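You operate a simulated robot arm through the tools that you are given. There is no shell and no other tool.

Carry out the task below with a simulated robot arm. There is one attempt and no reset: what you move stays moved.

## Task
Press the cube on the slide at LOW load and put it in the tray that the display names.
Fine: slide in, set the load knob, press GO, slide out again.

The check looks at the end state, three seconds after you hand in, the way a careful person would. Anything else that was tipped, shoved, dropped, spilled or broken makes it a failure.

## Robot
A 6-joint arm with a two-finger gripper, fixed in place. Base frame: the origin is at the foot of the arm, x ahead of it, y to its left, z up; the work surface is at about z = 0. Units: cm, rad, N and s.
With the tool pointing down near the work surface it reaches from about 24 to 62 cm from the base axis. Its first joint turns from -1.152 to 1.152 rad. Payload 1.37 kg.
The TCP is the grasp point between the finger pads, 2.2 cm short of the fingertips. In the tool frame z runs along the fingers and y along their closing line. The gripper opens to 9.2 cm; its body begins 6.5 cm behind the TCP.
Orientation is that of the tool frame in the base frame, as a unit quaternion [w, x, y, z]. With the fingers straight down and closing along the base's y, the tool's x points along the base's -x, its y along +y and its z along -z.

## Interface
- The arm moves only by the tool nudge_tool. Its argument "commands" is a list of rows, each a list of 7 numbers: the shift along the tool's x, y, z in units of 200 mm (1.0 is 200 mm), then the turn, a rotation vector about the tool's x, y, z in units of 120 degrees (1.0 is 120 degrees), then the closure, from 0 (fully open) to 1 (shut). In form: [[dx, dy, dz, rx, ry, rz, grip], ...]. A call has 1 to 20 rows; each row is the pose to reach, as a shift and turn from the pose commanded when the call began, along the tool's axes at that moment. A call with a number of a shift or a turn outside -1 to 1 is refused whole. Rows are played at 5 a second. More than 5 cm and 0.15 rad between two rows, or a gripper value outside its range, and nothing of the call is played. A pose out of reach is approached as far as the arm can. The call stops where the force on the tool passes 40 N (or 10 N more than at its start, if that is more) or the arm is blocked; 0.2 s more then pass. The fingers move at their own pace (about 5.99 cm/s each) and stop on an object; they squeeze with about 26 N. The grip force told is the motor's: it shows also when the fingers shut on nothing. Time passes only in rows, and 0.2 s behind the last, so rows that repeat a pose let the fingers close. It gives the time, the measured TCP pose, the force on the tool (base axes), the opening and the grip force at its end, in the units of the frame above (readings bear some noise), with the torque about the TCP (base axes, N m) and any sound that the robot's microphone picked up.
- Cameras (640 x 400 px; columns grow to the right, rows downward): "scene" is fixed at [3.76, -44.74, 56.65]; the picture's right is [0.55, -0.83, 0.00], its down [-0.57, -0.38, -0.73] and it looks along [0.61, 0.40, -0.68] (base axes); focal length 269 px, centre (320, 200). "wrist" rides on the gripper at [7.1, 1.9, -10.2] in the tool frame; the picture's right is [-0.26, 0.97, 0.00], its down [-0.75, -0.20, -0.62] and it looks along [-0.60, -0.16, 0.78] (tool axes); focal length 280 px, centre (320, 200). There is no depth. A picture from a camera that has moved, and an enlarged one, comes with that camera's place and axes in the base frame and with its lens. The place of the scene camera against the robot may be out by one fixed shift of up to 1.8 cm in any direction.
- capture(camera): a new picture of that camera. No time passes.
- enlarge(camera, box): a new picture of the part [left, top, right, bottom] of that camera's present view, enlarged. No time passes.
- job_done(): hands the job in; it is judged then, once.

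Nothing tells you positions but the pictures and the camera data. Unless the task says otherwise, let go and move clear before handing in.

The tools are called after ">>>" as name(argument=value, ...) on one line, values as JSON. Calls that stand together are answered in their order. nudge_tool: Moves the arm, as the interface text tells. Its arguments: {"type":"object","properties":{"commands":{"type":"array"}},"required":["commands"]} The other tools are called the same way: capture (camera) takes a picture; enlarge (camera, box) takes an enlarged picture of a part of a camera's view; job_done () hands the job in.

At the start:

```text
time_s: 0.0
position: [45.83, -4.06, 33.96]
tcp_rot: [0.002, -0.001, 1.0, 0.0]
force: [0.1, -0.2, 0.4]
moment: [0.01, -0.01, 0.0]
gripper_width: 9.21
grasp_force: 0.0
```

scene: 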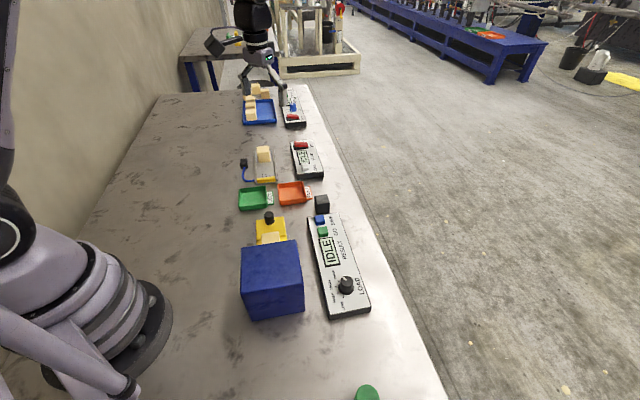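
wrist: 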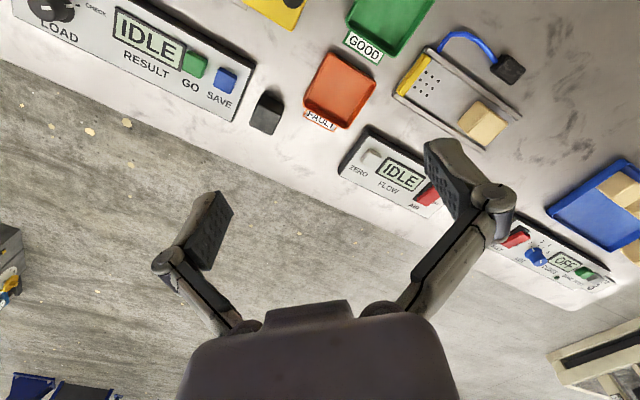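

I see a bench with a control panel (LOAD knob, display, GO, SAVE), a blue box (the press), a yellow slide with a cube near it, and green/orange trays. I will look closer before I move anything.

>>> enlarge(camera="scene", box=[220, 180, 380, 330])

>>> enlarge(camera="scene", box=[220, 80, 350, 220])

>>> enlarge(camera="wrist", box=[0, 0, 320, 200])

>>> enlarge(camera="wrist", box=[320, 0, 640, 200])

```text
2.67 times, centred on (300, 255) of scene
camera zoom: at [3.76, -44.74, 56.65], right [0.55, -0.83, 0.0], down [-0.57, -0.38, -0.73], along [0.61, 0.4, -0.68], focal length 718 px, centre (373, 53)
```

zoom: 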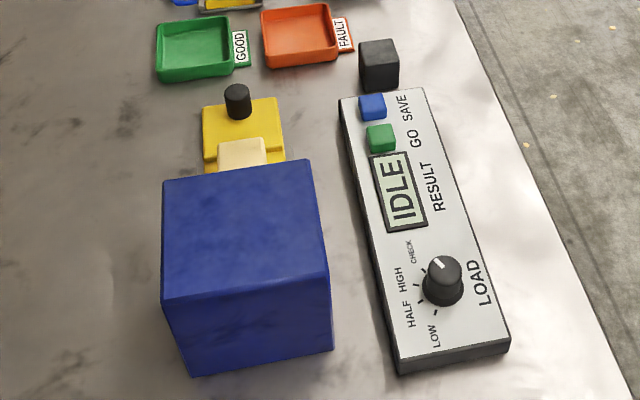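

```text
2.86 times, centred on (285, 150) of scene
camera zoom: at [3.76, -44.74, 56.65], right [0.55, -0.83, 0.0], down [-0.57, -0.38, -0.73], along [0.61, 0.4, -0.68], focal length 769 px, centre (420, 343)
```

zoom: 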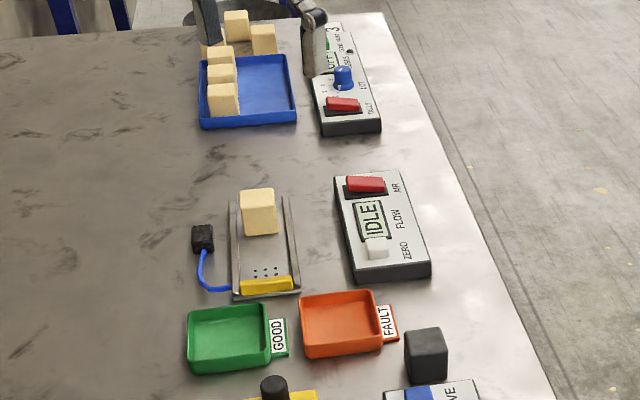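

```text
2.00 times, centred on (160, 100) of wrist
camera zoom: at [38.61, -2.16, 44.07], right [0.26, 0.97, 0.0], down [0.75, -0.2, 0.63], along [0.6, -0.16, -0.78], focal length 561 px, centre (640, 400)
```

zoom: 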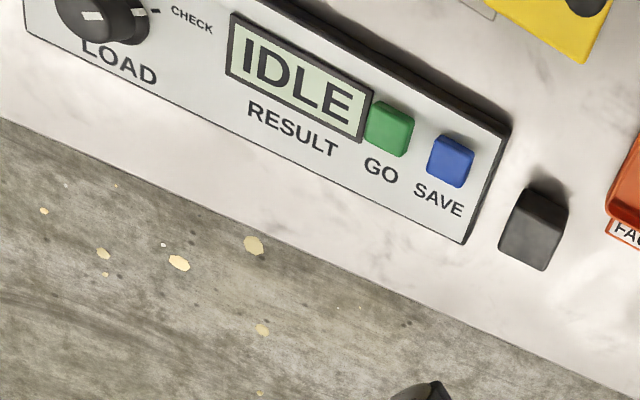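

```text
2.00 times, centred on (480, 100) of wrist
camera zoom: at [38.61, -2.16, 44.07], right [0.26, 0.97, 0.0], down [0.75, -0.2, 0.63], along [0.6, -0.16, -0.78], focal length 561 px, centre (0, 400)
```

zoom: 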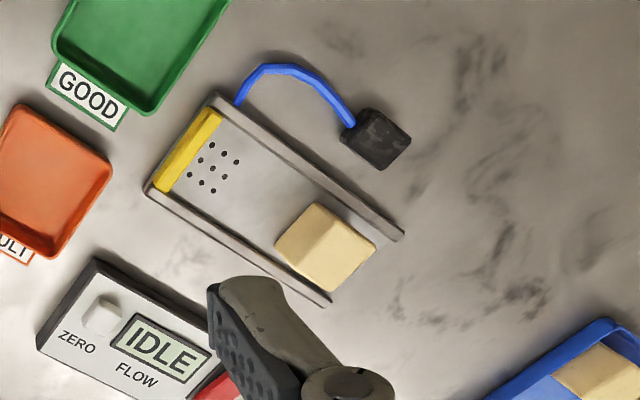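

The panel lies at about 50° to the x axis, with the LOAD knob near (33, -34) and GO near (43, -21). The press sits around (22, -21) and its slide faces outward. I will turn the wrist and stay high, to look at the panel and slide from closer up.

>>> nudge_tool(commands=[[0.05, -0.03, 0, 0, 0, 0.06, 0], [0.1, -0.06, 0, 0, 0, 0.12, 0], [0.15, -0.09, 0, 0, 0, 0.18, 0], [0.2, -0.12, 0, 0, 0, 0.24, 0], [0.25, -0.15, 0, 0, 0, 0.3, 0], [0.3, -0.15, 0, 0, 0, 0.333, 0], [0.3, -0.15, 0, 0, 0, 0.333, 0]])

```text
time_s: 1.6
position: [39.94, -6.93, 33.82]
tcp_rot: [0.001, 0.341, 0.94, 0.0]
force: [-0.6, 0.1, -0.1]
moment: [0.02, 0.02, 0.03]
gripper_width: 9.19
grasp_force: 0.0
```

>>> capture(camera="wrist")

>>> capture(camera="scene")

```text
taken
camera wrist: at [35.62, -1.06, 44.06], right [0.82, 0.57, 0.0], down [0.44, -0.64, 0.63], along [0.36, -0.51, -0.78], focal length 280 px, centre (320, 200)
```

wrist: 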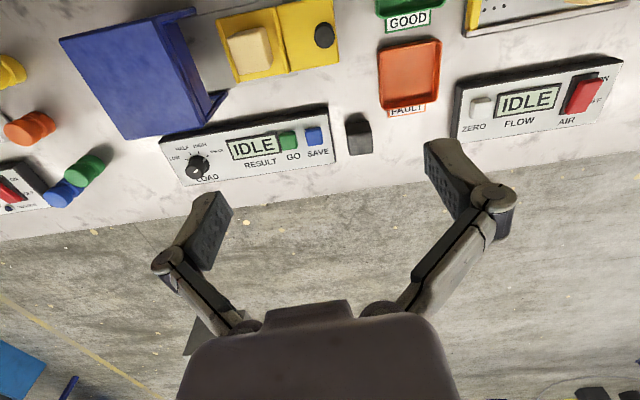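

```text
taken
```

scene: 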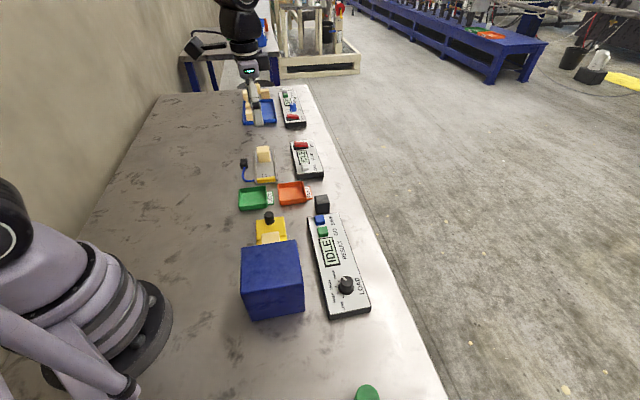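

Now I can see the press from the side: the slide is out, with the cube and a black post on it, and the panel is in front. I will enlarge the press and the panel.

>>> enlarge(camera="wrist", box=[50, 0, 350, 190])

>>> enlarge(camera="wrist", box=[155, 100, 345, 200])

>>> enlarge(camera="wrist", box=[0, 30, 150, 220])

```text
2.11 times, centred on (200, 95) of wrist
camera zoom: at [35.62, -1.06, 44.06], right [0.82, 0.57, 0.0], down [0.44, -0.64, 0.63], along [0.36, -0.51, -0.78], focal length 590 px, centre (573, 421)
```

zoom: 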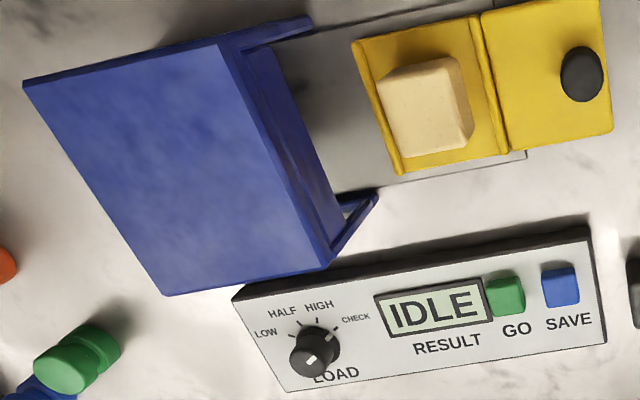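

```text
3.37 times, centred on (250, 150) of wrist
camera zoom: at [35.62, -1.06, 44.06], right [0.82, 0.57, 0.0], down [0.44, -0.64, 0.63], along [0.36, -0.51, -0.78], focal length 944 px, centre (556, 368)
```

zoom: 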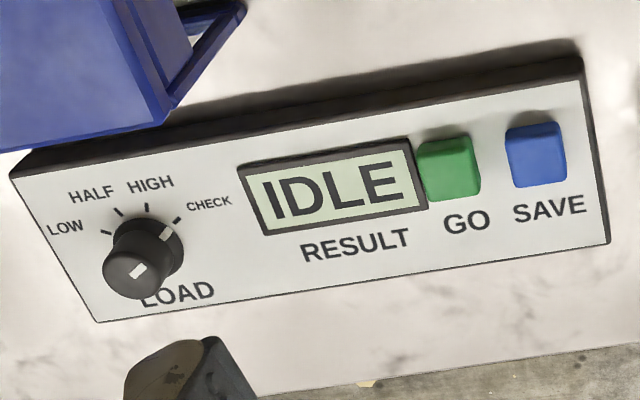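

```text
2.11 times, centred on (75, 125) of wrist
camera zoom: at [35.62, -1.06, 44.06], right [0.82, 0.57, 0.0], down [0.44, -0.64, 0.63], along [0.36, -0.51, -0.78], focal length 590 px, centre (836, 358)
```

zoom: 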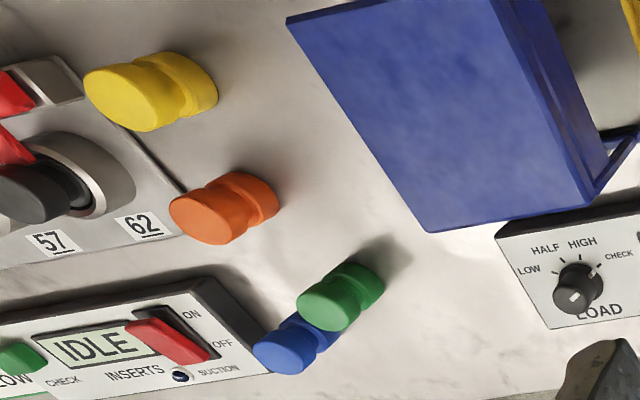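

The panel axis runs at about 45° azimuth. The press front is about 16 cm behind the black post, the knob is near (33, -34) pointing at CHECK, and LOW is about 120° counter-clockwise from there. I will turn the wrist to face the press front and come lower over the slide.

>>> nudge_tool(commands=[[0.005, 0.006, 0.05, 0, 0, 0.066, 0], [0.011, 0.013, 0.1, 0, 0, 0.132, 0], [0.016, 0.019, 0.15, 0, 0, 0.198, 0], [0.021, 0.026, 0.2, 0, 0, 0.264, 0], [0.027, 0.032, 0.25, 0, 0, 0.33, 0], [0.032, 0.038, 0.3, 0, 0, 0.395, 0], [0.037, 0.045, 0.35, 0, 0, 0.461, 0], [0.043, 0.051, 0.4, 0, 0, 0.527, 0], [0.048, 0.058, 0.45, 0, 0, 0.593, 0], [0.053, 0.064, 0.5, 0, 0, 0.659, 0], [0.059, 0.071, 0.55, 0, 0, 0.725, 0], [0.064, 0.077, 0.59, 0, 0, 0.789, 0], [0.064, 0.077, 0.59, 0, 0, 0.789, 0]])

>>> capture(camera="wrist")

>>> capture(camera="scene")

```text
time_s: 4.4
position: [39.78, -5.01, 22.1]
tcp_rot: [0.0, 0.923, 0.385, 0.0]
force: [0.3, -0.6, 0.4]
moment: [-0.02, -0.01, -0.02]
gripper_width: 9.21
grasp_force: 0.0
```

```text
taken
camera wrist: at [46.05, -1.36, 32.22], right [0.5, -0.86, 0.0], down [-0.68, -0.39, 0.62], along [-0.54, -0.31, -0.78], focal length 280 px, centre (320, 200)
```

wrist: 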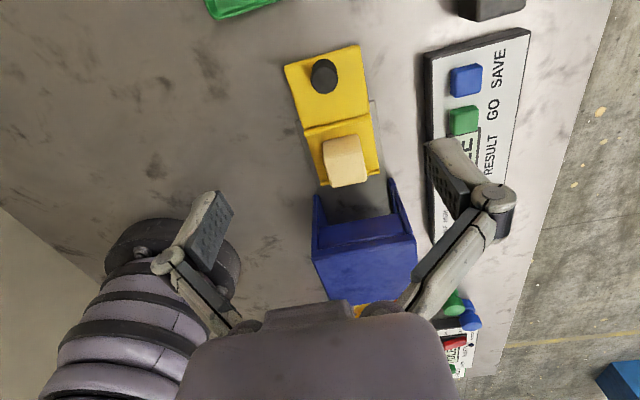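

```text
taken
```

scene: 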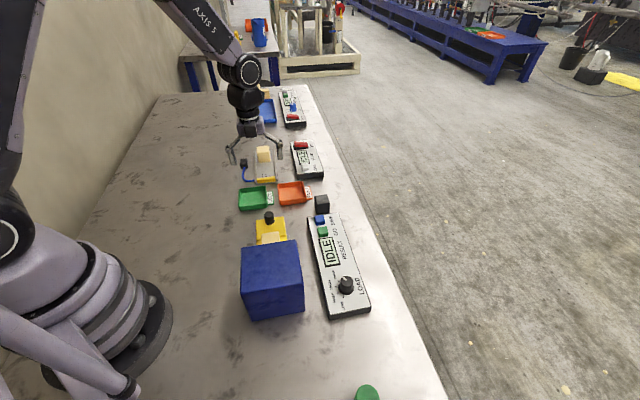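

The arm in the scene picture is ours, and the wrist camera now looks down the slide into the press opening. I will enlarge to read the post, cube and press mouth.

>>> enlarge(camera="wrist", box=[260, 30, 440, 190])

>>> enlarge(camera="wrist", box=[290, 150, 450, 310])

```text
2.50 times, centred on (350, 110) of wrist
camera zoom: at [46.05, -1.36, 32.22], right [0.5, -0.86, 0.0], down [-0.68, -0.39, 0.62], along [-0.54, -0.31, -0.78], focal length 701 px, centre (245, 425)
```

zoom: 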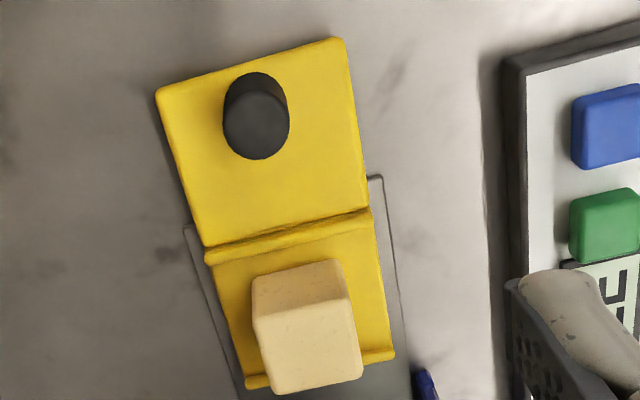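

```text
2.50 times, centred on (370, 230) of wrist
camera zoom: at [46.05, -1.36, 32.22], right [0.5, -0.86, 0.0], down [-0.68, -0.39, 0.62], along [-0.54, -0.31, -0.78], focal length 701 px, centre (195, 125)
```

zoom: 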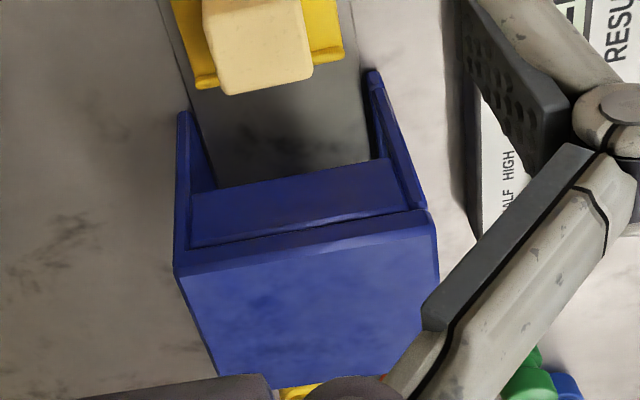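

The slide moves along the 45° direction. I take the post to be near (39.9, -5.4) with its top at about z 5.6, the 4 cm cube near (32.9, -12.4), and the box front about 16 cm behind the post. I will come down over the post and check my centring.

>>> nudge_tool(commands=[[-0.004, 0.006, 0.1, 0, 0, 0, 0], [-0.008, 0.012, 0.2, 0, 0, 0, 0], [-0.012, 0.018, 0.3, 0, 0, 0, 0], [-0.012, 0.018, 0.4, 0, 0, 0, 0], [-0.012, 0.018, 0.505, 0, 0, 0, 0], [-0.012, 0.018, 0.505, 0, 0, 0, 0]])

>>> capture(camera="wrist")

>>> capture(camera="scene")

```text
time_s: 5.8
position: [39.74, -5.64, 12.05]
tcp_rot: [0.0, 0.922, 0.386, 0.0]
force: [-0.1, 0.9, 0.2]
moment: [0.02, -0.04, -0.04]
gripper_width: 9.19
grasp_force: 0.1
```

```text
taken
camera wrist: at [46.04, -2.04, 22.27], right [0.5, -0.86, 0.0], down [-0.68, -0.39, 0.62], along [-0.54, -0.31, -0.78], focal length 280 px, centre (320, 200)
```

wrist: 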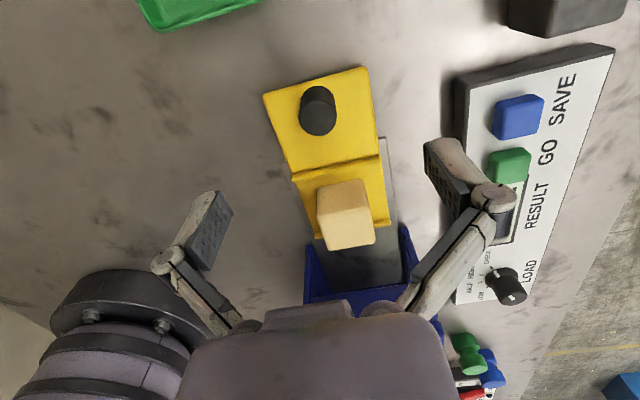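

```text
taken
```

scene: 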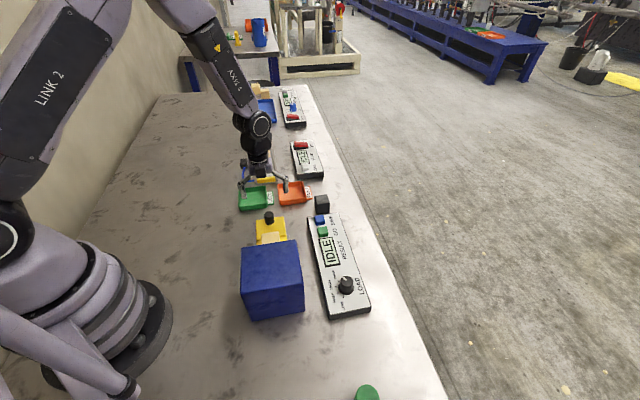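

The gripper is about above the post. I will enlarge to fix the post's centre before gripping.

>>> enlarge(camera="wrist", box=[250, 50, 410, 150])

>>> enlarge(camera="wrist", box=[430, 30, 630, 310])

```text
4.00 times, centred on (330, 100) of wrist
camera zoom: at [46.04, -2.04, 22.27], right [0.5, -0.86, 0.0], down [-0.68, -0.39, 0.62], along [-0.54, -0.31, -0.78], focal length 1122 px, centre (280, 600)
```

zoom: 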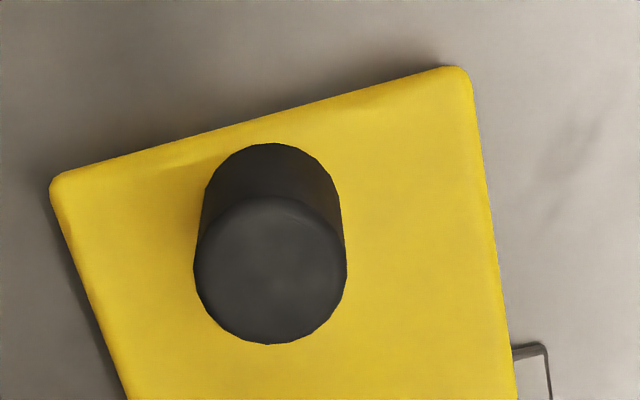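

```text
1.43 times, centred on (530, 170) of wrist
camera zoom: at [46.04, -2.04, 22.27], right [0.5, -0.86, 0.0], down [-0.68, -0.39, 0.62], along [-0.54, -0.31, -0.78], focal length 401 px, centre (20, 243)
```

zoom: 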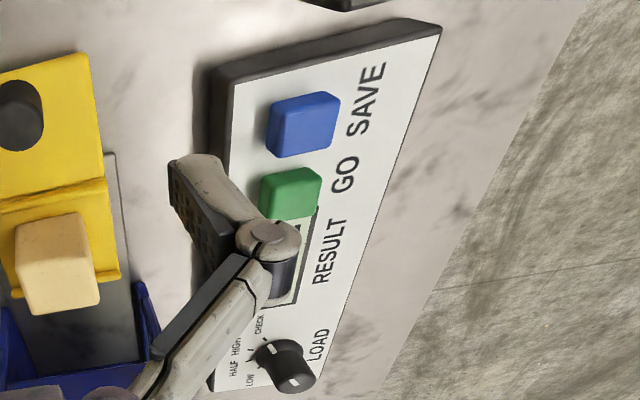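

The post is at (39.85, -5.48), and my TCP is within 0.2 cm of it. I will go down around it, check, and then close.

>>> nudge_tool(commands=[[0.0095, -0.002, 0.1, 0, 0, 0, 0], [0.0095, -0.002, 0.2, 0, 0, 0, 0], [0.0095, -0.002, 0.28, 0, 0, 0, 0], [0.0095, -0.002, 0.33, 0, 0, 0, 0], [0.0095, -0.002, 0.3625, 0, 0, 0, 0], [0.0095, -0.002, 0.3625, 0, 0, 0, 0]])

>>> capture(camera="wrist")

>>> enlarge(camera="scene", box=[200, 130, 360, 330])

```text
time_s: 7.2
position: [39.88, -5.28, 4.81]
tcp_rot: [0.0, 0.923, 0.386, 0.001]
force: [-0.5, 0.5, -0.1]
moment: [-0.02, 0.04, 0.02]
gripper_width: 9.2
grasp_force: 0.0
```

```text
taken
camera wrist: at [46.11, -1.74, 15.04], right [0.5, -0.86, 0.0], down [-0.68, -0.39, 0.62], along [-0.54, -0.31, -0.78], focal length 280 px, centre (320, 200)
```

wrist: 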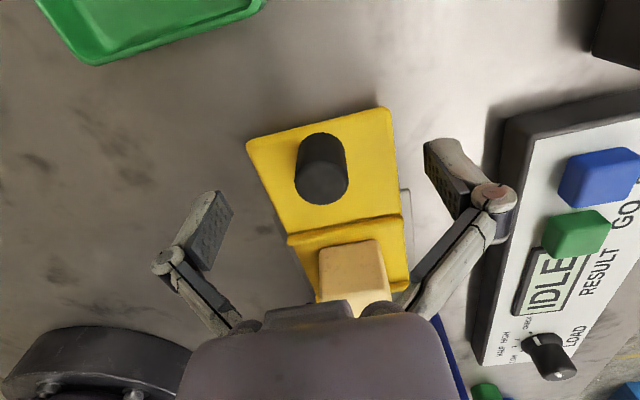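

```text
2.00 times, centred on (280, 230) of scene
camera zoom: at [3.76, -44.74, 56.65], right [0.55, -0.83, 0.0], down [-0.57, -0.38, -0.73], along [0.61, 0.4, -0.68], focal length 538 px, centre (400, 140)
```

zoom: 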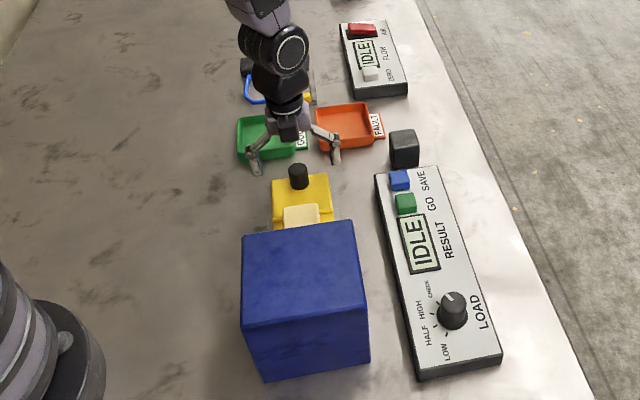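

The wrist view puts the post at the TCP, but in the scene picture the fingers look higher than the post's base. I will check that in an enlargement before I close.

>>> enlarge(camera="scene", box=[230, 170, 310, 250])

>>> enlarge(camera="wrist", box=[180, 90, 500, 290])

```text
5.00 times, centred on (270, 210) of scene
camera zoom: at [3.76, -44.74, 56.65], right [0.55, -0.83, 0.0], down [-0.57, -0.38, -0.73], along [0.61, 0.4, -0.68], focal length 1346 px, centre (570, 150)
```

zoom: 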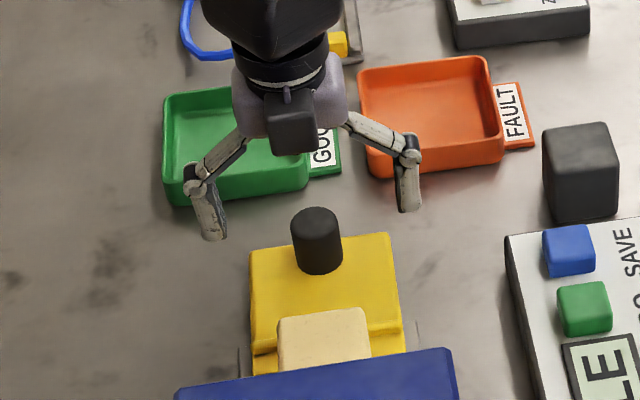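

```text
2.00 times, centred on (340, 190) of wrist
camera zoom: at [46.11, -1.74, 15.04], right [0.5, -0.86, 0.0], down [-0.68, -0.39, 0.62], along [-0.54, -0.31, -0.78], focal length 561 px, centre (280, 220)
```

zoom: 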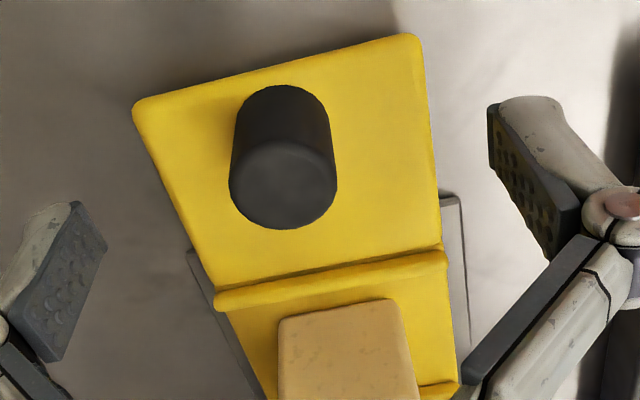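

The fingertips sit higher while the gripper is open, because the linkage swings them down as it closes. That explains the difference, and the post is centred. I will close on it.

>>> nudge_tool(commands=[[0, 0, 0, 0, 0, 0, 0.5], [0, 0, 0, 0, 0, 0, 0.7], [0, 0, 0, 0, 0, 0, 0.8], [0, 0, 0, 0, 0, 0, 1], [0, 0, 0, 0, 0, 0, 1], [0, 0, 0, 0, 0, 0, 1]])

>>> capture(camera="wrist")

>>> enlarge(camera="scene", box=[230, 170, 310, 250])

```text
time_s: 8.6
position: [39.88, -5.31, 4.85]
tcp_rot: [0.0, 0.922, 0.386, -0.001]
force: [-0.7, 0.0, 1.4]
moment: [-0.01, 0.05, 0.03]
gripper_width: 2.58
grasp_force: 27.9
```

```text
taken
camera wrist: at [46.1, -1.74, 15.05], right [0.5, -0.86, 0.0], down [-0.68, -0.39, 0.62], along [-0.54, -0.31, -0.78], focal length 280 px, centre (320, 200)
```

wrist: 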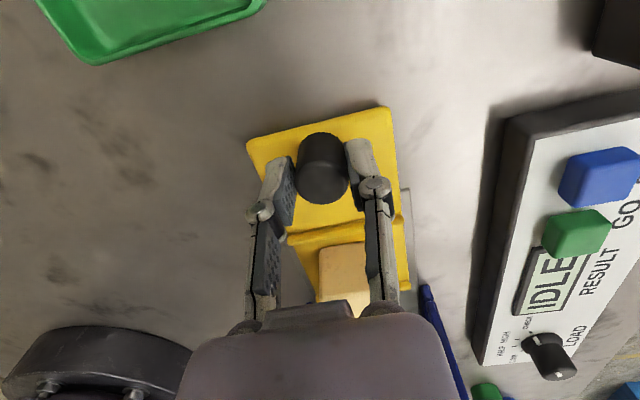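

```text
5.00 times, centred on (270, 210) of scene
camera zoom: at [3.75, -44.74, 56.65], right [0.55, -0.83, 0.0], down [-0.57, -0.38, -0.73], along [0.61, 0.4, -0.68], focal length 1346 px, centre (570, 150)
```

zoom: 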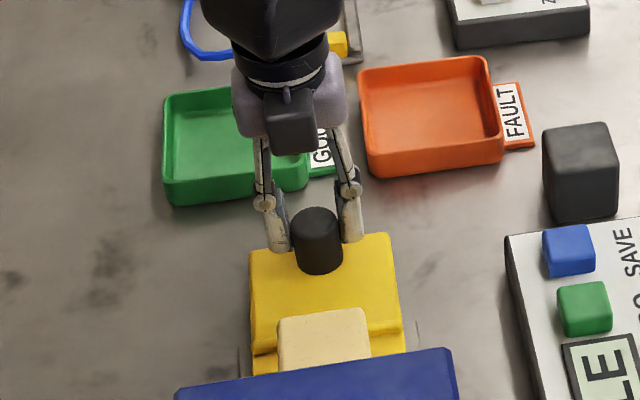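

The post is held (2.6 cm wide), with low forces. I will push the slide gently toward the press and watch the force.

>>> nudge_tool(commands=[[-0.005, 0, 0, 0, 0, 0, 1], [-0.015, 0, 0, 0, 0, 0, 1], [-0.03, 0, 0, 0, 0, 0, 1], [-0.05, 0, 0, 0, 0, 0, 1], [-0.07, 0, 0, 0, 0, 0, 1], [-0.09, 0, 0, 0, 0, 0, 1], [-0.1, 0, 0, 0, 0, 0, 1]])

>>> capture(camera="wrist")

>>> enlarge(camera="scene", box=[230, 170, 310, 250])

```text
time_s: 10.2
position: [38.56, -6.7, 4.69]
tcp_rot: [0.001, 0.922, 0.386, 0.001]
force: [-3.9, 5.9, 8.3]
moment: [-0.1, 0.32, 0.03]
gripper_width: 2.56
grasp_force: 28.4
```

```text
taken
camera wrist: at [44.77, -3.06, 14.9], right [0.5, -0.86, 0.0], down [-0.68, -0.39, 0.62], along [-0.54, -0.31, -0.78], focal length 280 px, centre (320, 200)
```

wrist: 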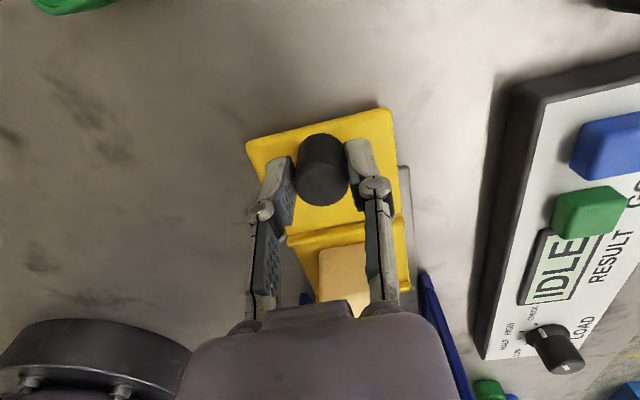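

```text
5.00 times, centred on (270, 210) of scene
camera zoom: at [3.75, -44.74, 56.65], right [0.55, -0.83, 0.0], down [-0.57, -0.38, -0.73], along [0.61, 0.4, -0.68], focal length 1346 px, centre (570, 150)
```

zoom: 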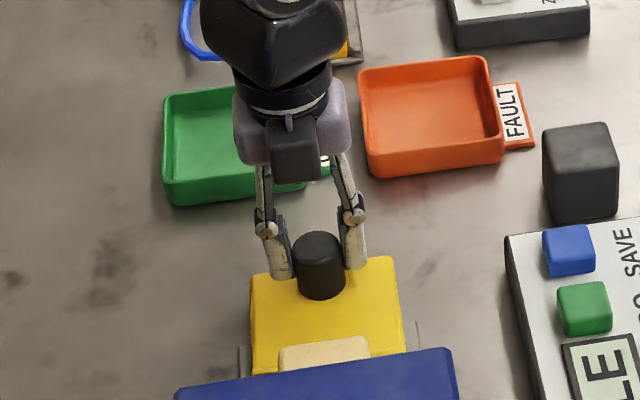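

The slide moved about 1.9 cm, with a modest side load. I will ease sideways and up a little, then push on.

>>> nudge_tool(commands=[[0, -0.003, -0.004, 0, 0, 0, 1], [-0.005, -0.004, -0.005, 0, 0, 0, 1], [-0.02, -0.004, -0.005, 0, 0, 0, 1], [-0.04, -0.004, -0.005, 0, 0, 0, 1], [-0.06, -0.004, -0.005, 0, 0, 0, 1], [-0.08, -0.004, -0.005, 0, 0, 0, 1], [-0.1, -0.004, -0.005, 0, 0, 0, 1]])

```text
time_s: 11.8
position: [37.33, -7.79, 4.84]
tcp_rot: [0.0, 0.923, 0.386, 0.001]
force: [2.7, -2.0, -20.3]
moment: [-0.14, 0.11, 0.01]
gripper_width: 2.56
grasp_force: 28.4
```

The side load is gone, but I lifted slightly too much. I will correct the height and keep pushing.

>>> nudge_tool(commands=[[0, 0.001, 0.0025, 0, 0, 0, 1], [-0.01, 0.001, 0.0035, 0, 0, 0, 1], [-0.03, 0.001, 0.0035, 0, 0, 0, 1], [-0.05, 0.001, 0.0035, 0, 0, 0, 1], [-0.07, 0.001, 0.0035, 0, 0, 0, 1], [-0.09, 0.001, 0.0035, 0, 0, 0, 1], [-0.11, 0.001, 0.0035, 0, 0, 0, 1], [-0.13, 0.001, 0.0035, 0, 0, 0, 1]])

>>> capture(camera="wrist")

>>> enlarge(camera="scene", box=[210, 170, 370, 330])

```text
time_s: 13.6
position: [35.38, -9.87, 4.82]
tcp_rot: [0.0, 0.922, 0.386, 0.001]
force: [-5.2, 5.9, 9.1]
moment: [-0.09, 0.46, 0.01]
gripper_width: 2.56
grasp_force: 28.2
```

```text
taken
camera wrist: at [41.64, -6.2, 15.0], right [0.5, -0.86, 0.0], down [-0.68, -0.39, 0.62], along [-0.54, -0.31, -0.78], focal length 280 px, centre (320, 200)
```

wrist: 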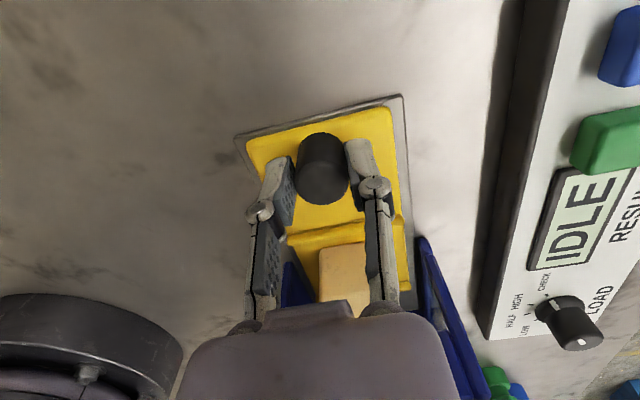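

```text
2.50 times, centred on (290, 250) of scene
camera zoom: at [3.75, -44.74, 56.65], right [0.55, -0.83, 0.0], down [-0.57, -0.38, -0.73], along [0.61, 0.4, -0.68], focal length 673 px, centre (395, 75)
```

zoom: 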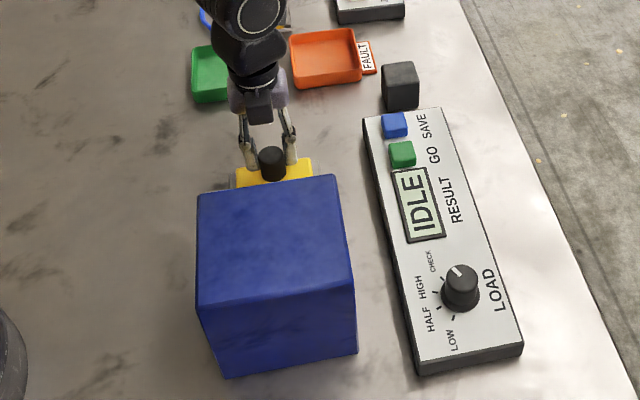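

The post is now at s ≈ 18 after about 6.4 cm of travel, and the track leans slightly to one side of my path. I will follow it and keep pushing.

>>> nudge_tool(commands=[[0, -0.003, -0.0015, 0, 0, 0, 1], [-0.01, -0.0033, -0.0015, 0, 0, 0, 1], [-0.03, -0.0038, -0.0015, 0, 0, 0, 1], [-0.05, -0.0043, -0.0015, 0, 0, 0, 1], [-0.07, -0.0049, -0.0015, 0, 0, 0, 1], [-0.09, -0.0055, -0.0015, 0, 0, 0, 1], [-0.11, -0.006, -0.0015, 0, 0, 0, 1]])

>>> capture(camera="wrist")

>>> enlarge(camera="scene", box=[210, 170, 370, 330])

```text
time_s: 15.2
position: [33.83, -11.48, 4.76]
tcp_rot: [0.0, 0.923, 0.386, 0.001]
force: [-1.9, 1.7, -11.0]
moment: [0.15, -0.19, 0.03]
gripper_width: 2.55
grasp_force: 28.1
```

```text
taken
camera wrist: at [40.0, -7.84, 15.0], right [0.5, -0.86, 0.0], down [-0.68, -0.39, 0.62], along [-0.54, -0.31, -0.78], focal length 280 px, centre (320, 200)
```

wrist: 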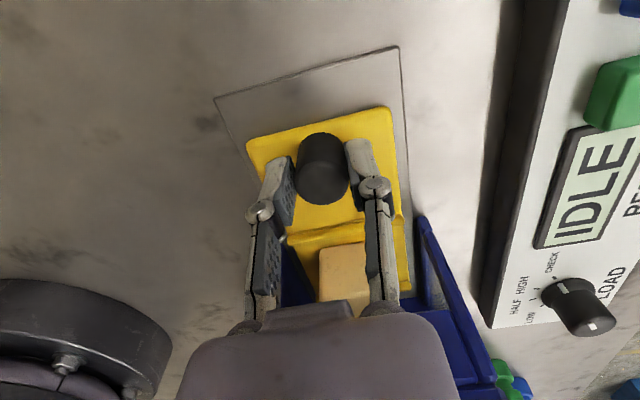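

```text
2.50 times, centred on (290, 250) of scene
camera zoom: at [3.76, -44.74, 56.65], right [0.55, -0.83, 0.0], down [-0.57, -0.38, -0.73], along [0.61, 0.4, -0.68], focal length 673 px, centre (395, 75)
```

zoom: 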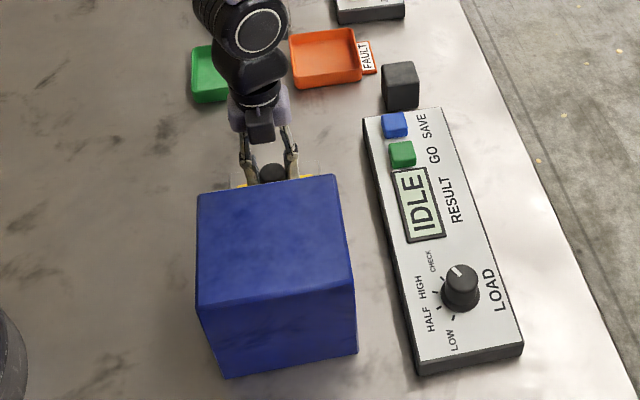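

The slide keeps moving freely, with the post at s ≈ 15.8 and the gripper still well clear of the box. I will go on in small steps until I feel the stop.

>>> nudge_tool(commands=[[0, -0.0005, 0.0015, 0, 0, 0, 1], [-0.01, -0.001, 0.0015, 0, 0, 0, 1], [-0.025, -0.0015, 0.0015, 0, 0, 0, 1], [-0.04, -0.002, 0.0015, 0, 0, 0, 1], [-0.055, -0.0025, 0.0015, 0, 0, 0, 1], [-0.07, -0.003, 0.0015, 0, 0, 0, 1], [-0.085, -0.0033, 0.0015, 0, 0, 0, 1]])

>>> capture(camera="wrist")

>>> enlarge(camera="scene", box=[210, 170, 370, 330])

```text
time_s: 16.8
position: [32.64, -12.7, 4.81]
tcp_rot: [0.002, 0.923, 0.385, 0.002]
force: [8.8, -8.3, -0.7]
moment: [-0.01, -0.46, 0.06]
gripper_width: 2.56
grasp_force: 27.7
```

```text
taken
camera wrist: at [38.74, -9.03, 15.02], right [0.5, -0.86, 0.0], down [-0.68, -0.39, 0.62], along [-0.54, -0.32, -0.78], focal length 280 px, centre (320, 200)
```

wrist: 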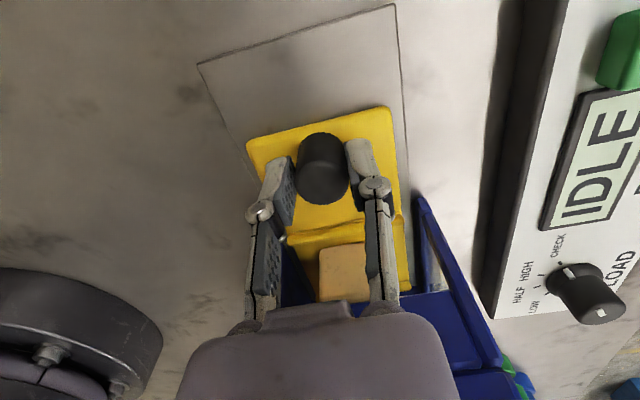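

```text
2.50 times, centred on (290, 250) of scene
camera zoom: at [3.75, -44.74, 56.65], right [0.55, -0.83, 0.0], down [-0.57, -0.38, -0.73], along [0.61, 0.4, -0.68], focal length 673 px, centre (395, 75)
```

zoom: 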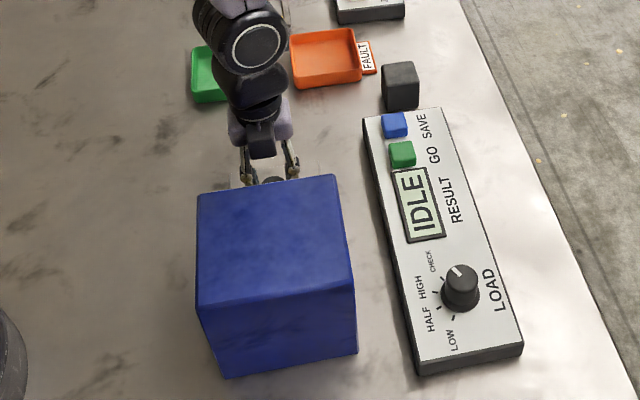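

There is a small sideways push from over-correcting, so I will undo that and keep going in small steps.

>>> nudge_tool(commands=[[0, 0.002, 0, 0, 0, 0, 1], [-0.005, 0.004, 0, 0, 0, 0, 1], [-0.015, 0.004, 0, 0, 0, 0, 1], [-0.025, 0.004, 0, 0, 0, 0, 1], [-0.035, 0.004, 0, 0, 0, 0, 1], [-0.045, 0.004, 0, 0, 0, 0, 1], [-0.055, 0.004, 0, 0, 0, 0, 1]])

>>> capture(camera="wrist")

>>> enlarge(camera="scene", box=[210, 170, 370, 330])

```text
time_s: 18.4
position: [31.74, -13.4, 4.68]
tcp_rot: [0.001, 0.923, 0.386, 0.001]
force: [13.3, -12.2, -3.3]
moment: [-0.21, -0.26, 0.07]
gripper_width: 2.55
grasp_force: 28.0
```

```text
taken
camera wrist: at [37.92, -9.85, 14.91], right [0.5, -0.86, 0.0], down [-0.68, -0.39, 0.62], along [-0.54, -0.32, -0.78], focal length 280 px, centre (320, 200)
```

wrist: 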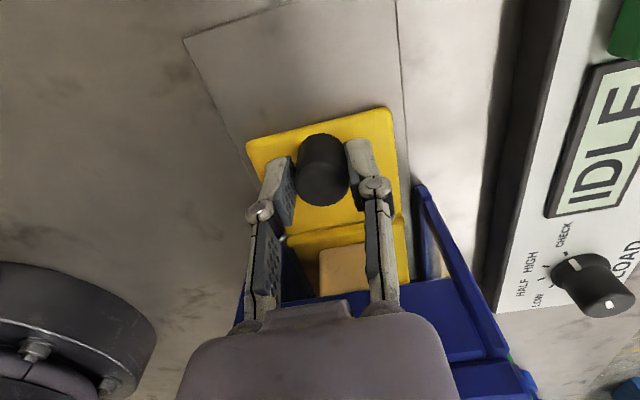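

```text
2.50 times, centred on (290, 250) of scene
camera zoom: at [3.76, -44.74, 56.65], right [0.55, -0.83, 0.0], down [-0.57, -0.38, -0.73], along [0.61, 0.4, -0.68], focal length 673 px, centre (395, 75)
```

zoom: 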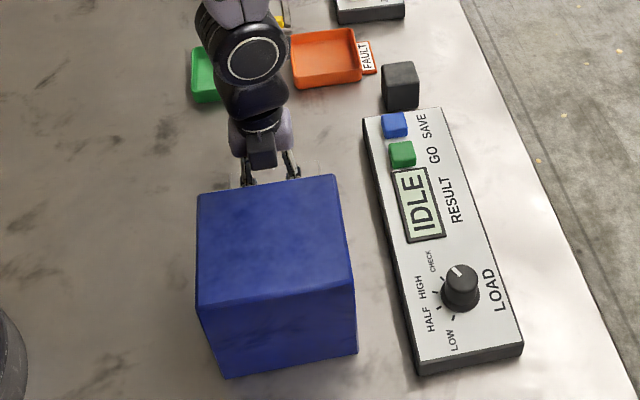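

The side load grew, so I will first relieve it in place before going further.

>>> nudge_tool(commands=[[0, 0.003, 0, 0, 0, 0, 1], [0, 0.006, 0, 0, 0, 0, 1], [0, 0.006, 0, 0, 0, 0, 1]])

```text
time_s: 19.2
position: [31.76, -13.51, 4.69]
tcp_rot: [-0.001, 0.923, 0.386, 0.0]
force: [9.1, -4.7, -21.4]
moment: [-0.03, -0.24, 0.0]
gripper_width: 2.55
grasp_force: 28.3
```

>>> nudge_tool(commands=[[0, 0.002, 0.002, 0, 0, 0, 1], [-0.005, 0.004, 0.003, 0, 0, 0, 1], [-0.015, 0.004, 0.003, 0, 0, 0, 1], [-0.025, 0.004, 0.003, 0, 0, 0, 1], [-0.035, 0.004, 0.003, 0, 0, 0, 1], [-0.045, 0.004, 0.003, 0, 0, 0, 1]])

>>> capture(camera="wrist")

>>> enlarge(camera="scene", box=[210, 170, 370, 330])

```text
time_s: 20.6
position: [31.2, -14.07, 4.78]
tcp_rot: [-0.002, 0.922, 0.387, 0.0]
force: [3.7, 28.7, 5.1]
moment: [0.55, -0.08, 0.0]
gripper_width: 2.58
grasp_force: 28.4
```

```text
taken
camera wrist: at [37.38, -10.54, 14.89], right [0.5, -0.86, 0.0], down [-0.67, -0.39, 0.63], along [-0.54, -0.31, -0.78], focal length 280 px, centre (320, 200)
```

wrist: 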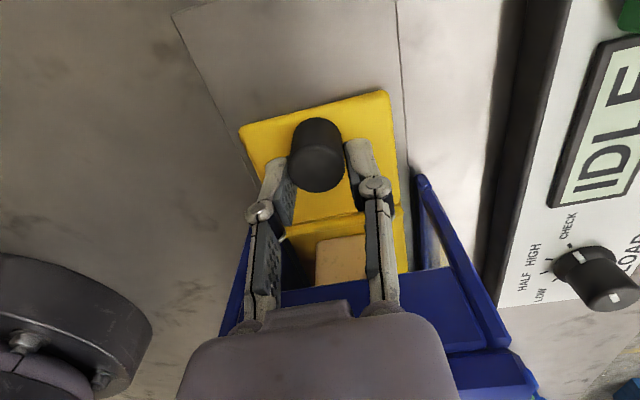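

```text
2.50 times, centred on (290, 250) of scene
camera zoom: at [3.75, -44.74, 56.65], right [0.55, -0.83, 0.0], down [-0.57, -0.38, -0.73], along [0.61, 0.4, -0.68], focal length 673 px, centre (395, 75)
```

zoom: 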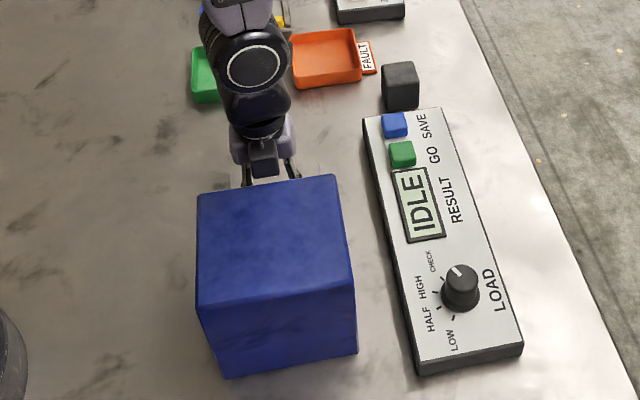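

The resistance is now about 23 N along the slide and the post slipped slightly in the grip, so the slide is at its stop. The cube should be at s ≈ 2.7, about the middle of the press. I will open part way and lift straight up.

>>> nudge_tool(commands=[[0.002, -0.002, 0, 0, 0, 0, 0.7], [0.004, -0.004, 0, 0, 0, 0, 0.5], [0.004, -0.004, 0, 0, 0, 0, 0.5], [0.004, -0.004, 0, 0, 0, 0, 0.5], [0.004, -0.004, -0.02, 0, 0, 0, 0.5], [0.004, -0.004, -0.08, 0, 0, 0, 0.5], [0.004, -0.004, -0.18, 0, 0, 0, 0.5], [0.004, -0.004, -0.3, 0, 0, 0, 0.5], [0.004, -0.004, -0.45, 0, 0, 0, 0.5], [0.004, -0.004, -0.6, 0, 0, 0, 0.5]])

>>> capture(camera="wrist")

>>> capture(camera="scene")

```text
time_s: 22.8
position: [31.09, -14.02, 16.61]
tcp_rot: [0.0, 0.922, 0.386, 0.0]
force: [-0.1, -0.4, -1.0]
moment: [-0.01, 0.0, 0.01]
gripper_width: 4.62
grasp_force: 0.0
```

```text
taken
camera wrist: at [37.35, -10.45, 26.91], right [0.5, -0.86, 0.0], down [-0.68, -0.39, 0.62], along [-0.54, -0.31, -0.78], focal length 280 px, centre (320, 200)
```

wrist: 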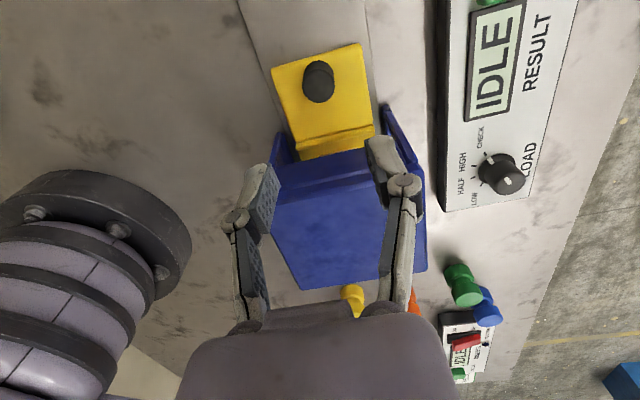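

```text
taken
```

scene: 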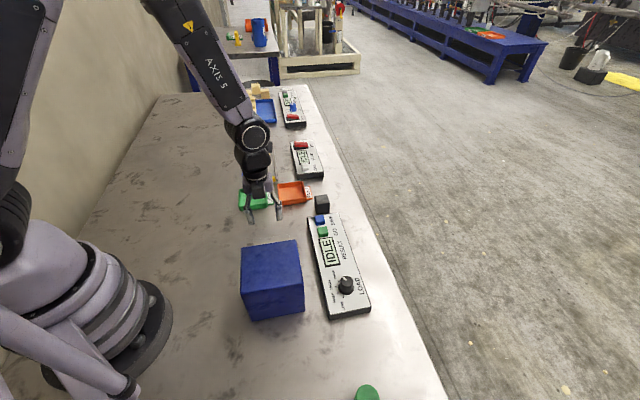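

The slide is fully in and the gripper is free. Next is the LOAD knob near (33, -34): I will travel around the box toward it, staying high.

>>> nudge_tool(commands=[[0, 0.08, -0.05, 0, 0, 0, 0], [0, 0.2, -0.1, 0, 0, 0, 0], [0, 0.32, -0.1, 0, 0, 0, 0], [0, 0.44, -0.1, 0, 0, 0, 0], [-0.05, 0.56, -0.1, 0, 0, 0, 0], [-0.15, 0.66, -0.1, 0, 0, 0, 0], [-0.27, 0.72, -0.1, 0, 0, 0, 0], [-0.39, 0.764, -0.1, 0, 0, 0, 0], [-0.51, 0.764, -0.1, 0, 0, 0, 0], [-0.6, 0.764, -0.1, 0, 0, 0, 0], [-0.637, 0.764, -0.1, 0, 0, 0, 0], [-0.637, 0.764, -0.1, 0, 0, 0, 0]])

>>> capture(camera="wrist")

>>> capture(camera="scene")

```text
time_s: 25.4
position: [33.17, -34.06, 18.63]
tcp_rot: [-0.001, 0.923, 0.386, 0.001]
force: [-0.4, 0.2, 0.7]
moment: [0.02, -0.01, -0.03]
gripper_width: 9.2
grasp_force: 0.1
```

```text
taken
camera wrist: at [39.4, -30.45, 28.84], right [0.5, -0.86, 0.0], down [-0.68, -0.39, 0.62], along [-0.54, -0.31, -0.78], focal length 280 px, centre (320, 200)
```

wrist: 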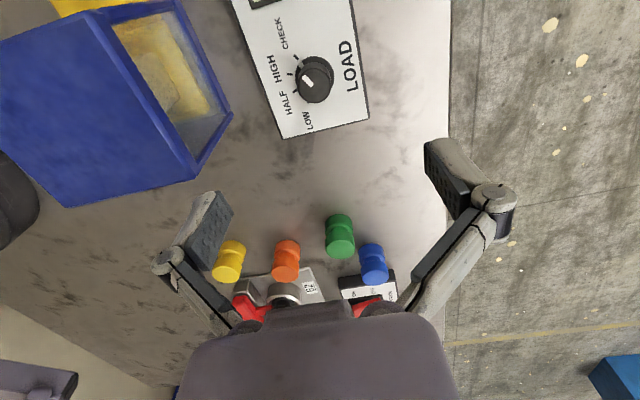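

```text
taken
```

scene: 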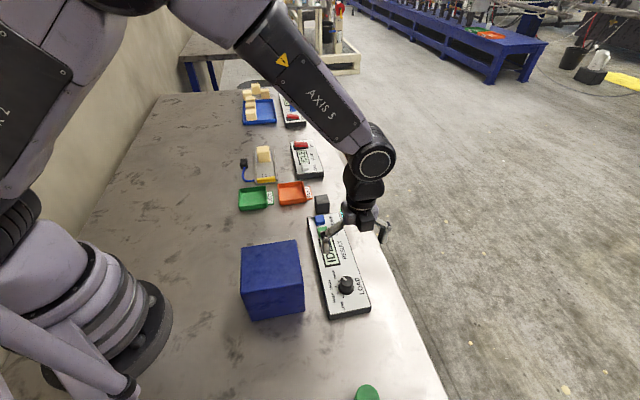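

From here the press has a clear side window, and the knob is well in view. I will enlarge both.

>>> enlarge(camera="wrist", box=[230, 20, 390, 140])

>>> enlarge(camera="wrist", box=[20, 0, 260, 210])

```text
3.33 times, centred on (310, 80) of wrist
camera zoom: at [39.4, -30.45, 28.84], right [0.5, -0.86, 0.0], down [-0.68, -0.39, 0.62], along [-0.54, -0.31, -0.78], focal length 935 px, centre (353, 600)
```

zoom: 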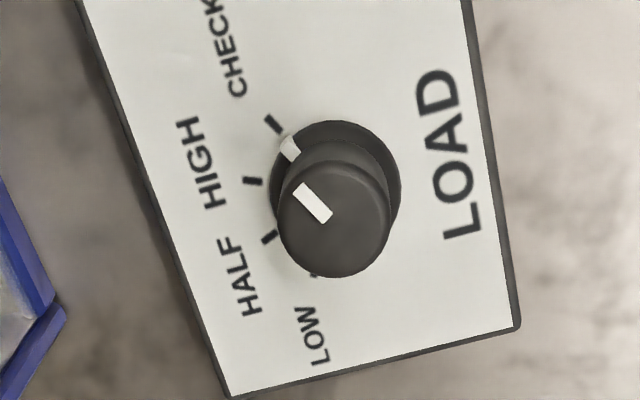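

```text
1.90 times, centred on (140, 105) of wrist
camera zoom: at [39.4, -30.45, 28.84], right [0.5, -0.86, 0.0], down [-0.68, -0.39, 0.62], along [-0.54, -0.31, -0.78], focal length 534 px, centre (663, 381)
```

zoom: 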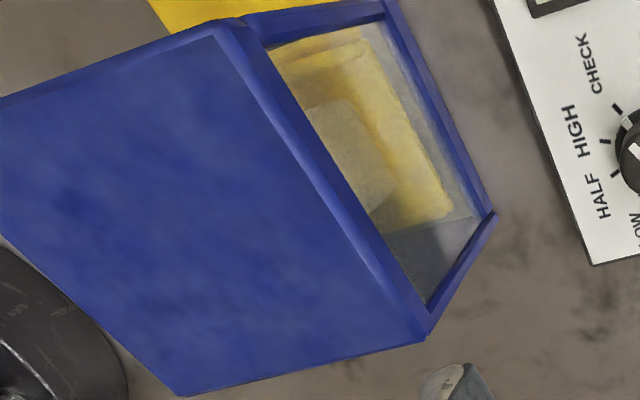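

I take the knob centre to be about (33.1, -33.7), its cap about 2.8 cm wide with its top at z 4.6, and its pointer at CHECK. I will descend part of the way with the offset corrected, then check again.

>>> nudge_tool(commands=[[0.006, -0.009, 0.1, 0, 0, 0, 0], [0.011, -0.017, 0.2, 0, 0, 0, 0], [0.011, -0.017, 0.3, 0, 0, 0, 0], [0.011, -0.017, 0.4, 0, 0, 0, 0], [0.011, -0.017, 0.5, 0, 0, 0, 0], [0.011, -0.017, 0.5, 0, 0, 0, 0]])

>>> capture(camera="wrist")

>>> enlarge(camera="wrist", box=[220, 80, 420, 220])

```text
time_s: 26.8
position: [33.14, -33.45, 8.58]
tcp_rot: [0.0, 0.923, 0.386, 0.001]
force: [1.0, -0.3, 0.0]
moment: [0.02, -0.01, -0.04]
gripper_width: 9.2
grasp_force: 0.1
```

```text
taken
camera wrist: at [39.34, -29.84, 18.79], right [0.5, -0.86, 0.0], down [-0.68, -0.39, 0.62], along [-0.54, -0.31, -0.78], focal length 280 px, centre (320, 200)
```

wrist: 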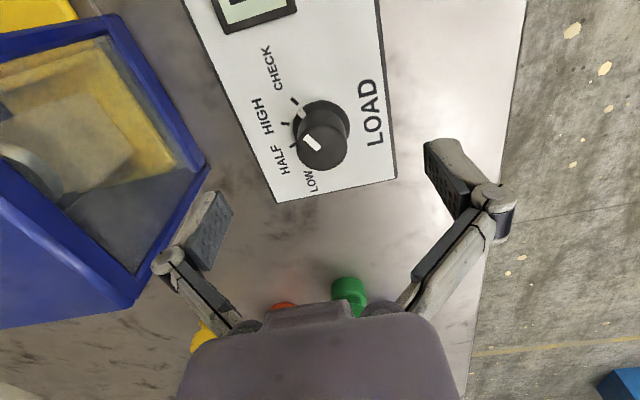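

```text
2.86 times, centred on (320, 150) of wrist
camera zoom: at [39.34, -29.84, 18.79], right [0.5, -0.86, 0.0], down [-0.68, -0.39, 0.62], along [-0.54, -0.31, -0.78], focal length 801 px, centre (320, 343)
```

zoom: 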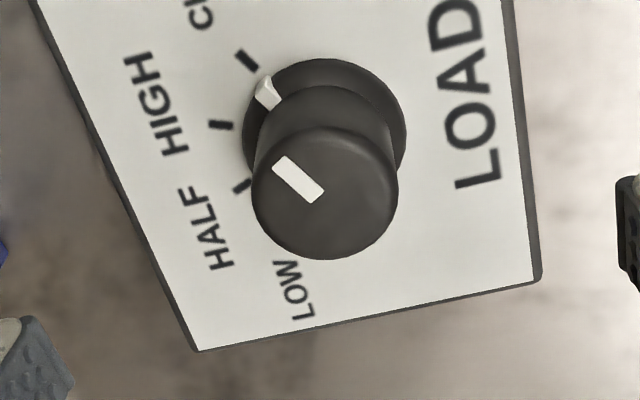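

The knob is within about 0.2 cm of the tool axis. I will correct that, go down around it, and close on the cap.

>>> nudge_tool(commands=[[-0.0075, 0.003, 0.05, 0, 0, 0, 0], [-0.0075, 0.003, 0.1, 0, 0, 0, 0], [-0.0075, 0.003, 0.15, 0, 0, 0, 0], [-0.0075, 0.003, 0.19, 0, 0, 0, 0], [-0.0075, 0.003, 0.19, 0, 0, 0, 0]])

>>> capture(camera="wrist")

>>> enlarge(camera="scene", box=[290, 190, 410, 330])

```text
time_s: 28.0
position: [33.0, -33.53, 4.9]
tcp_rot: [0.001, 0.922, 0.386, 0.001]
force: [0.3, 0.6, 0.4]
moment: [0.03, -0.01, -0.01]
gripper_width: 9.21
grasp_force: 0.1
```

```text
taken
camera wrist: at [39.27, -29.92, 15.03], right [0.5, -0.86, 0.0], down [-0.68, -0.39, 0.62], along [-0.54, -0.31, -0.78], focal length 280 px, centre (320, 200)
```

wrist: 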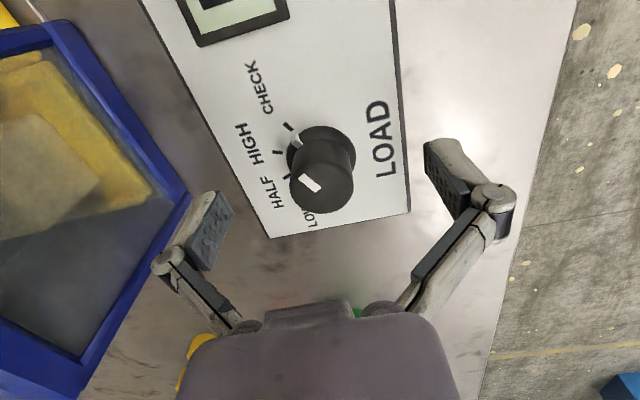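

```text
2.86 times, centred on (350, 260) of scene
camera zoom: at [3.76, -44.74, 56.65], right [0.55, -0.83, 0.0], down [-0.57, -0.38, -0.73], along [0.61, 0.4, -0.68], focal length 769 px, centre (234, 29)
```

zoom: 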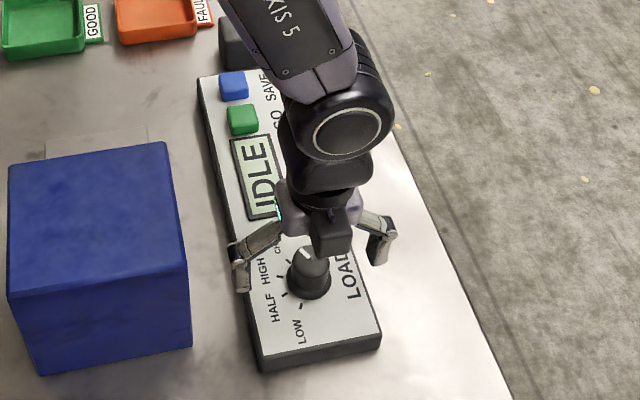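

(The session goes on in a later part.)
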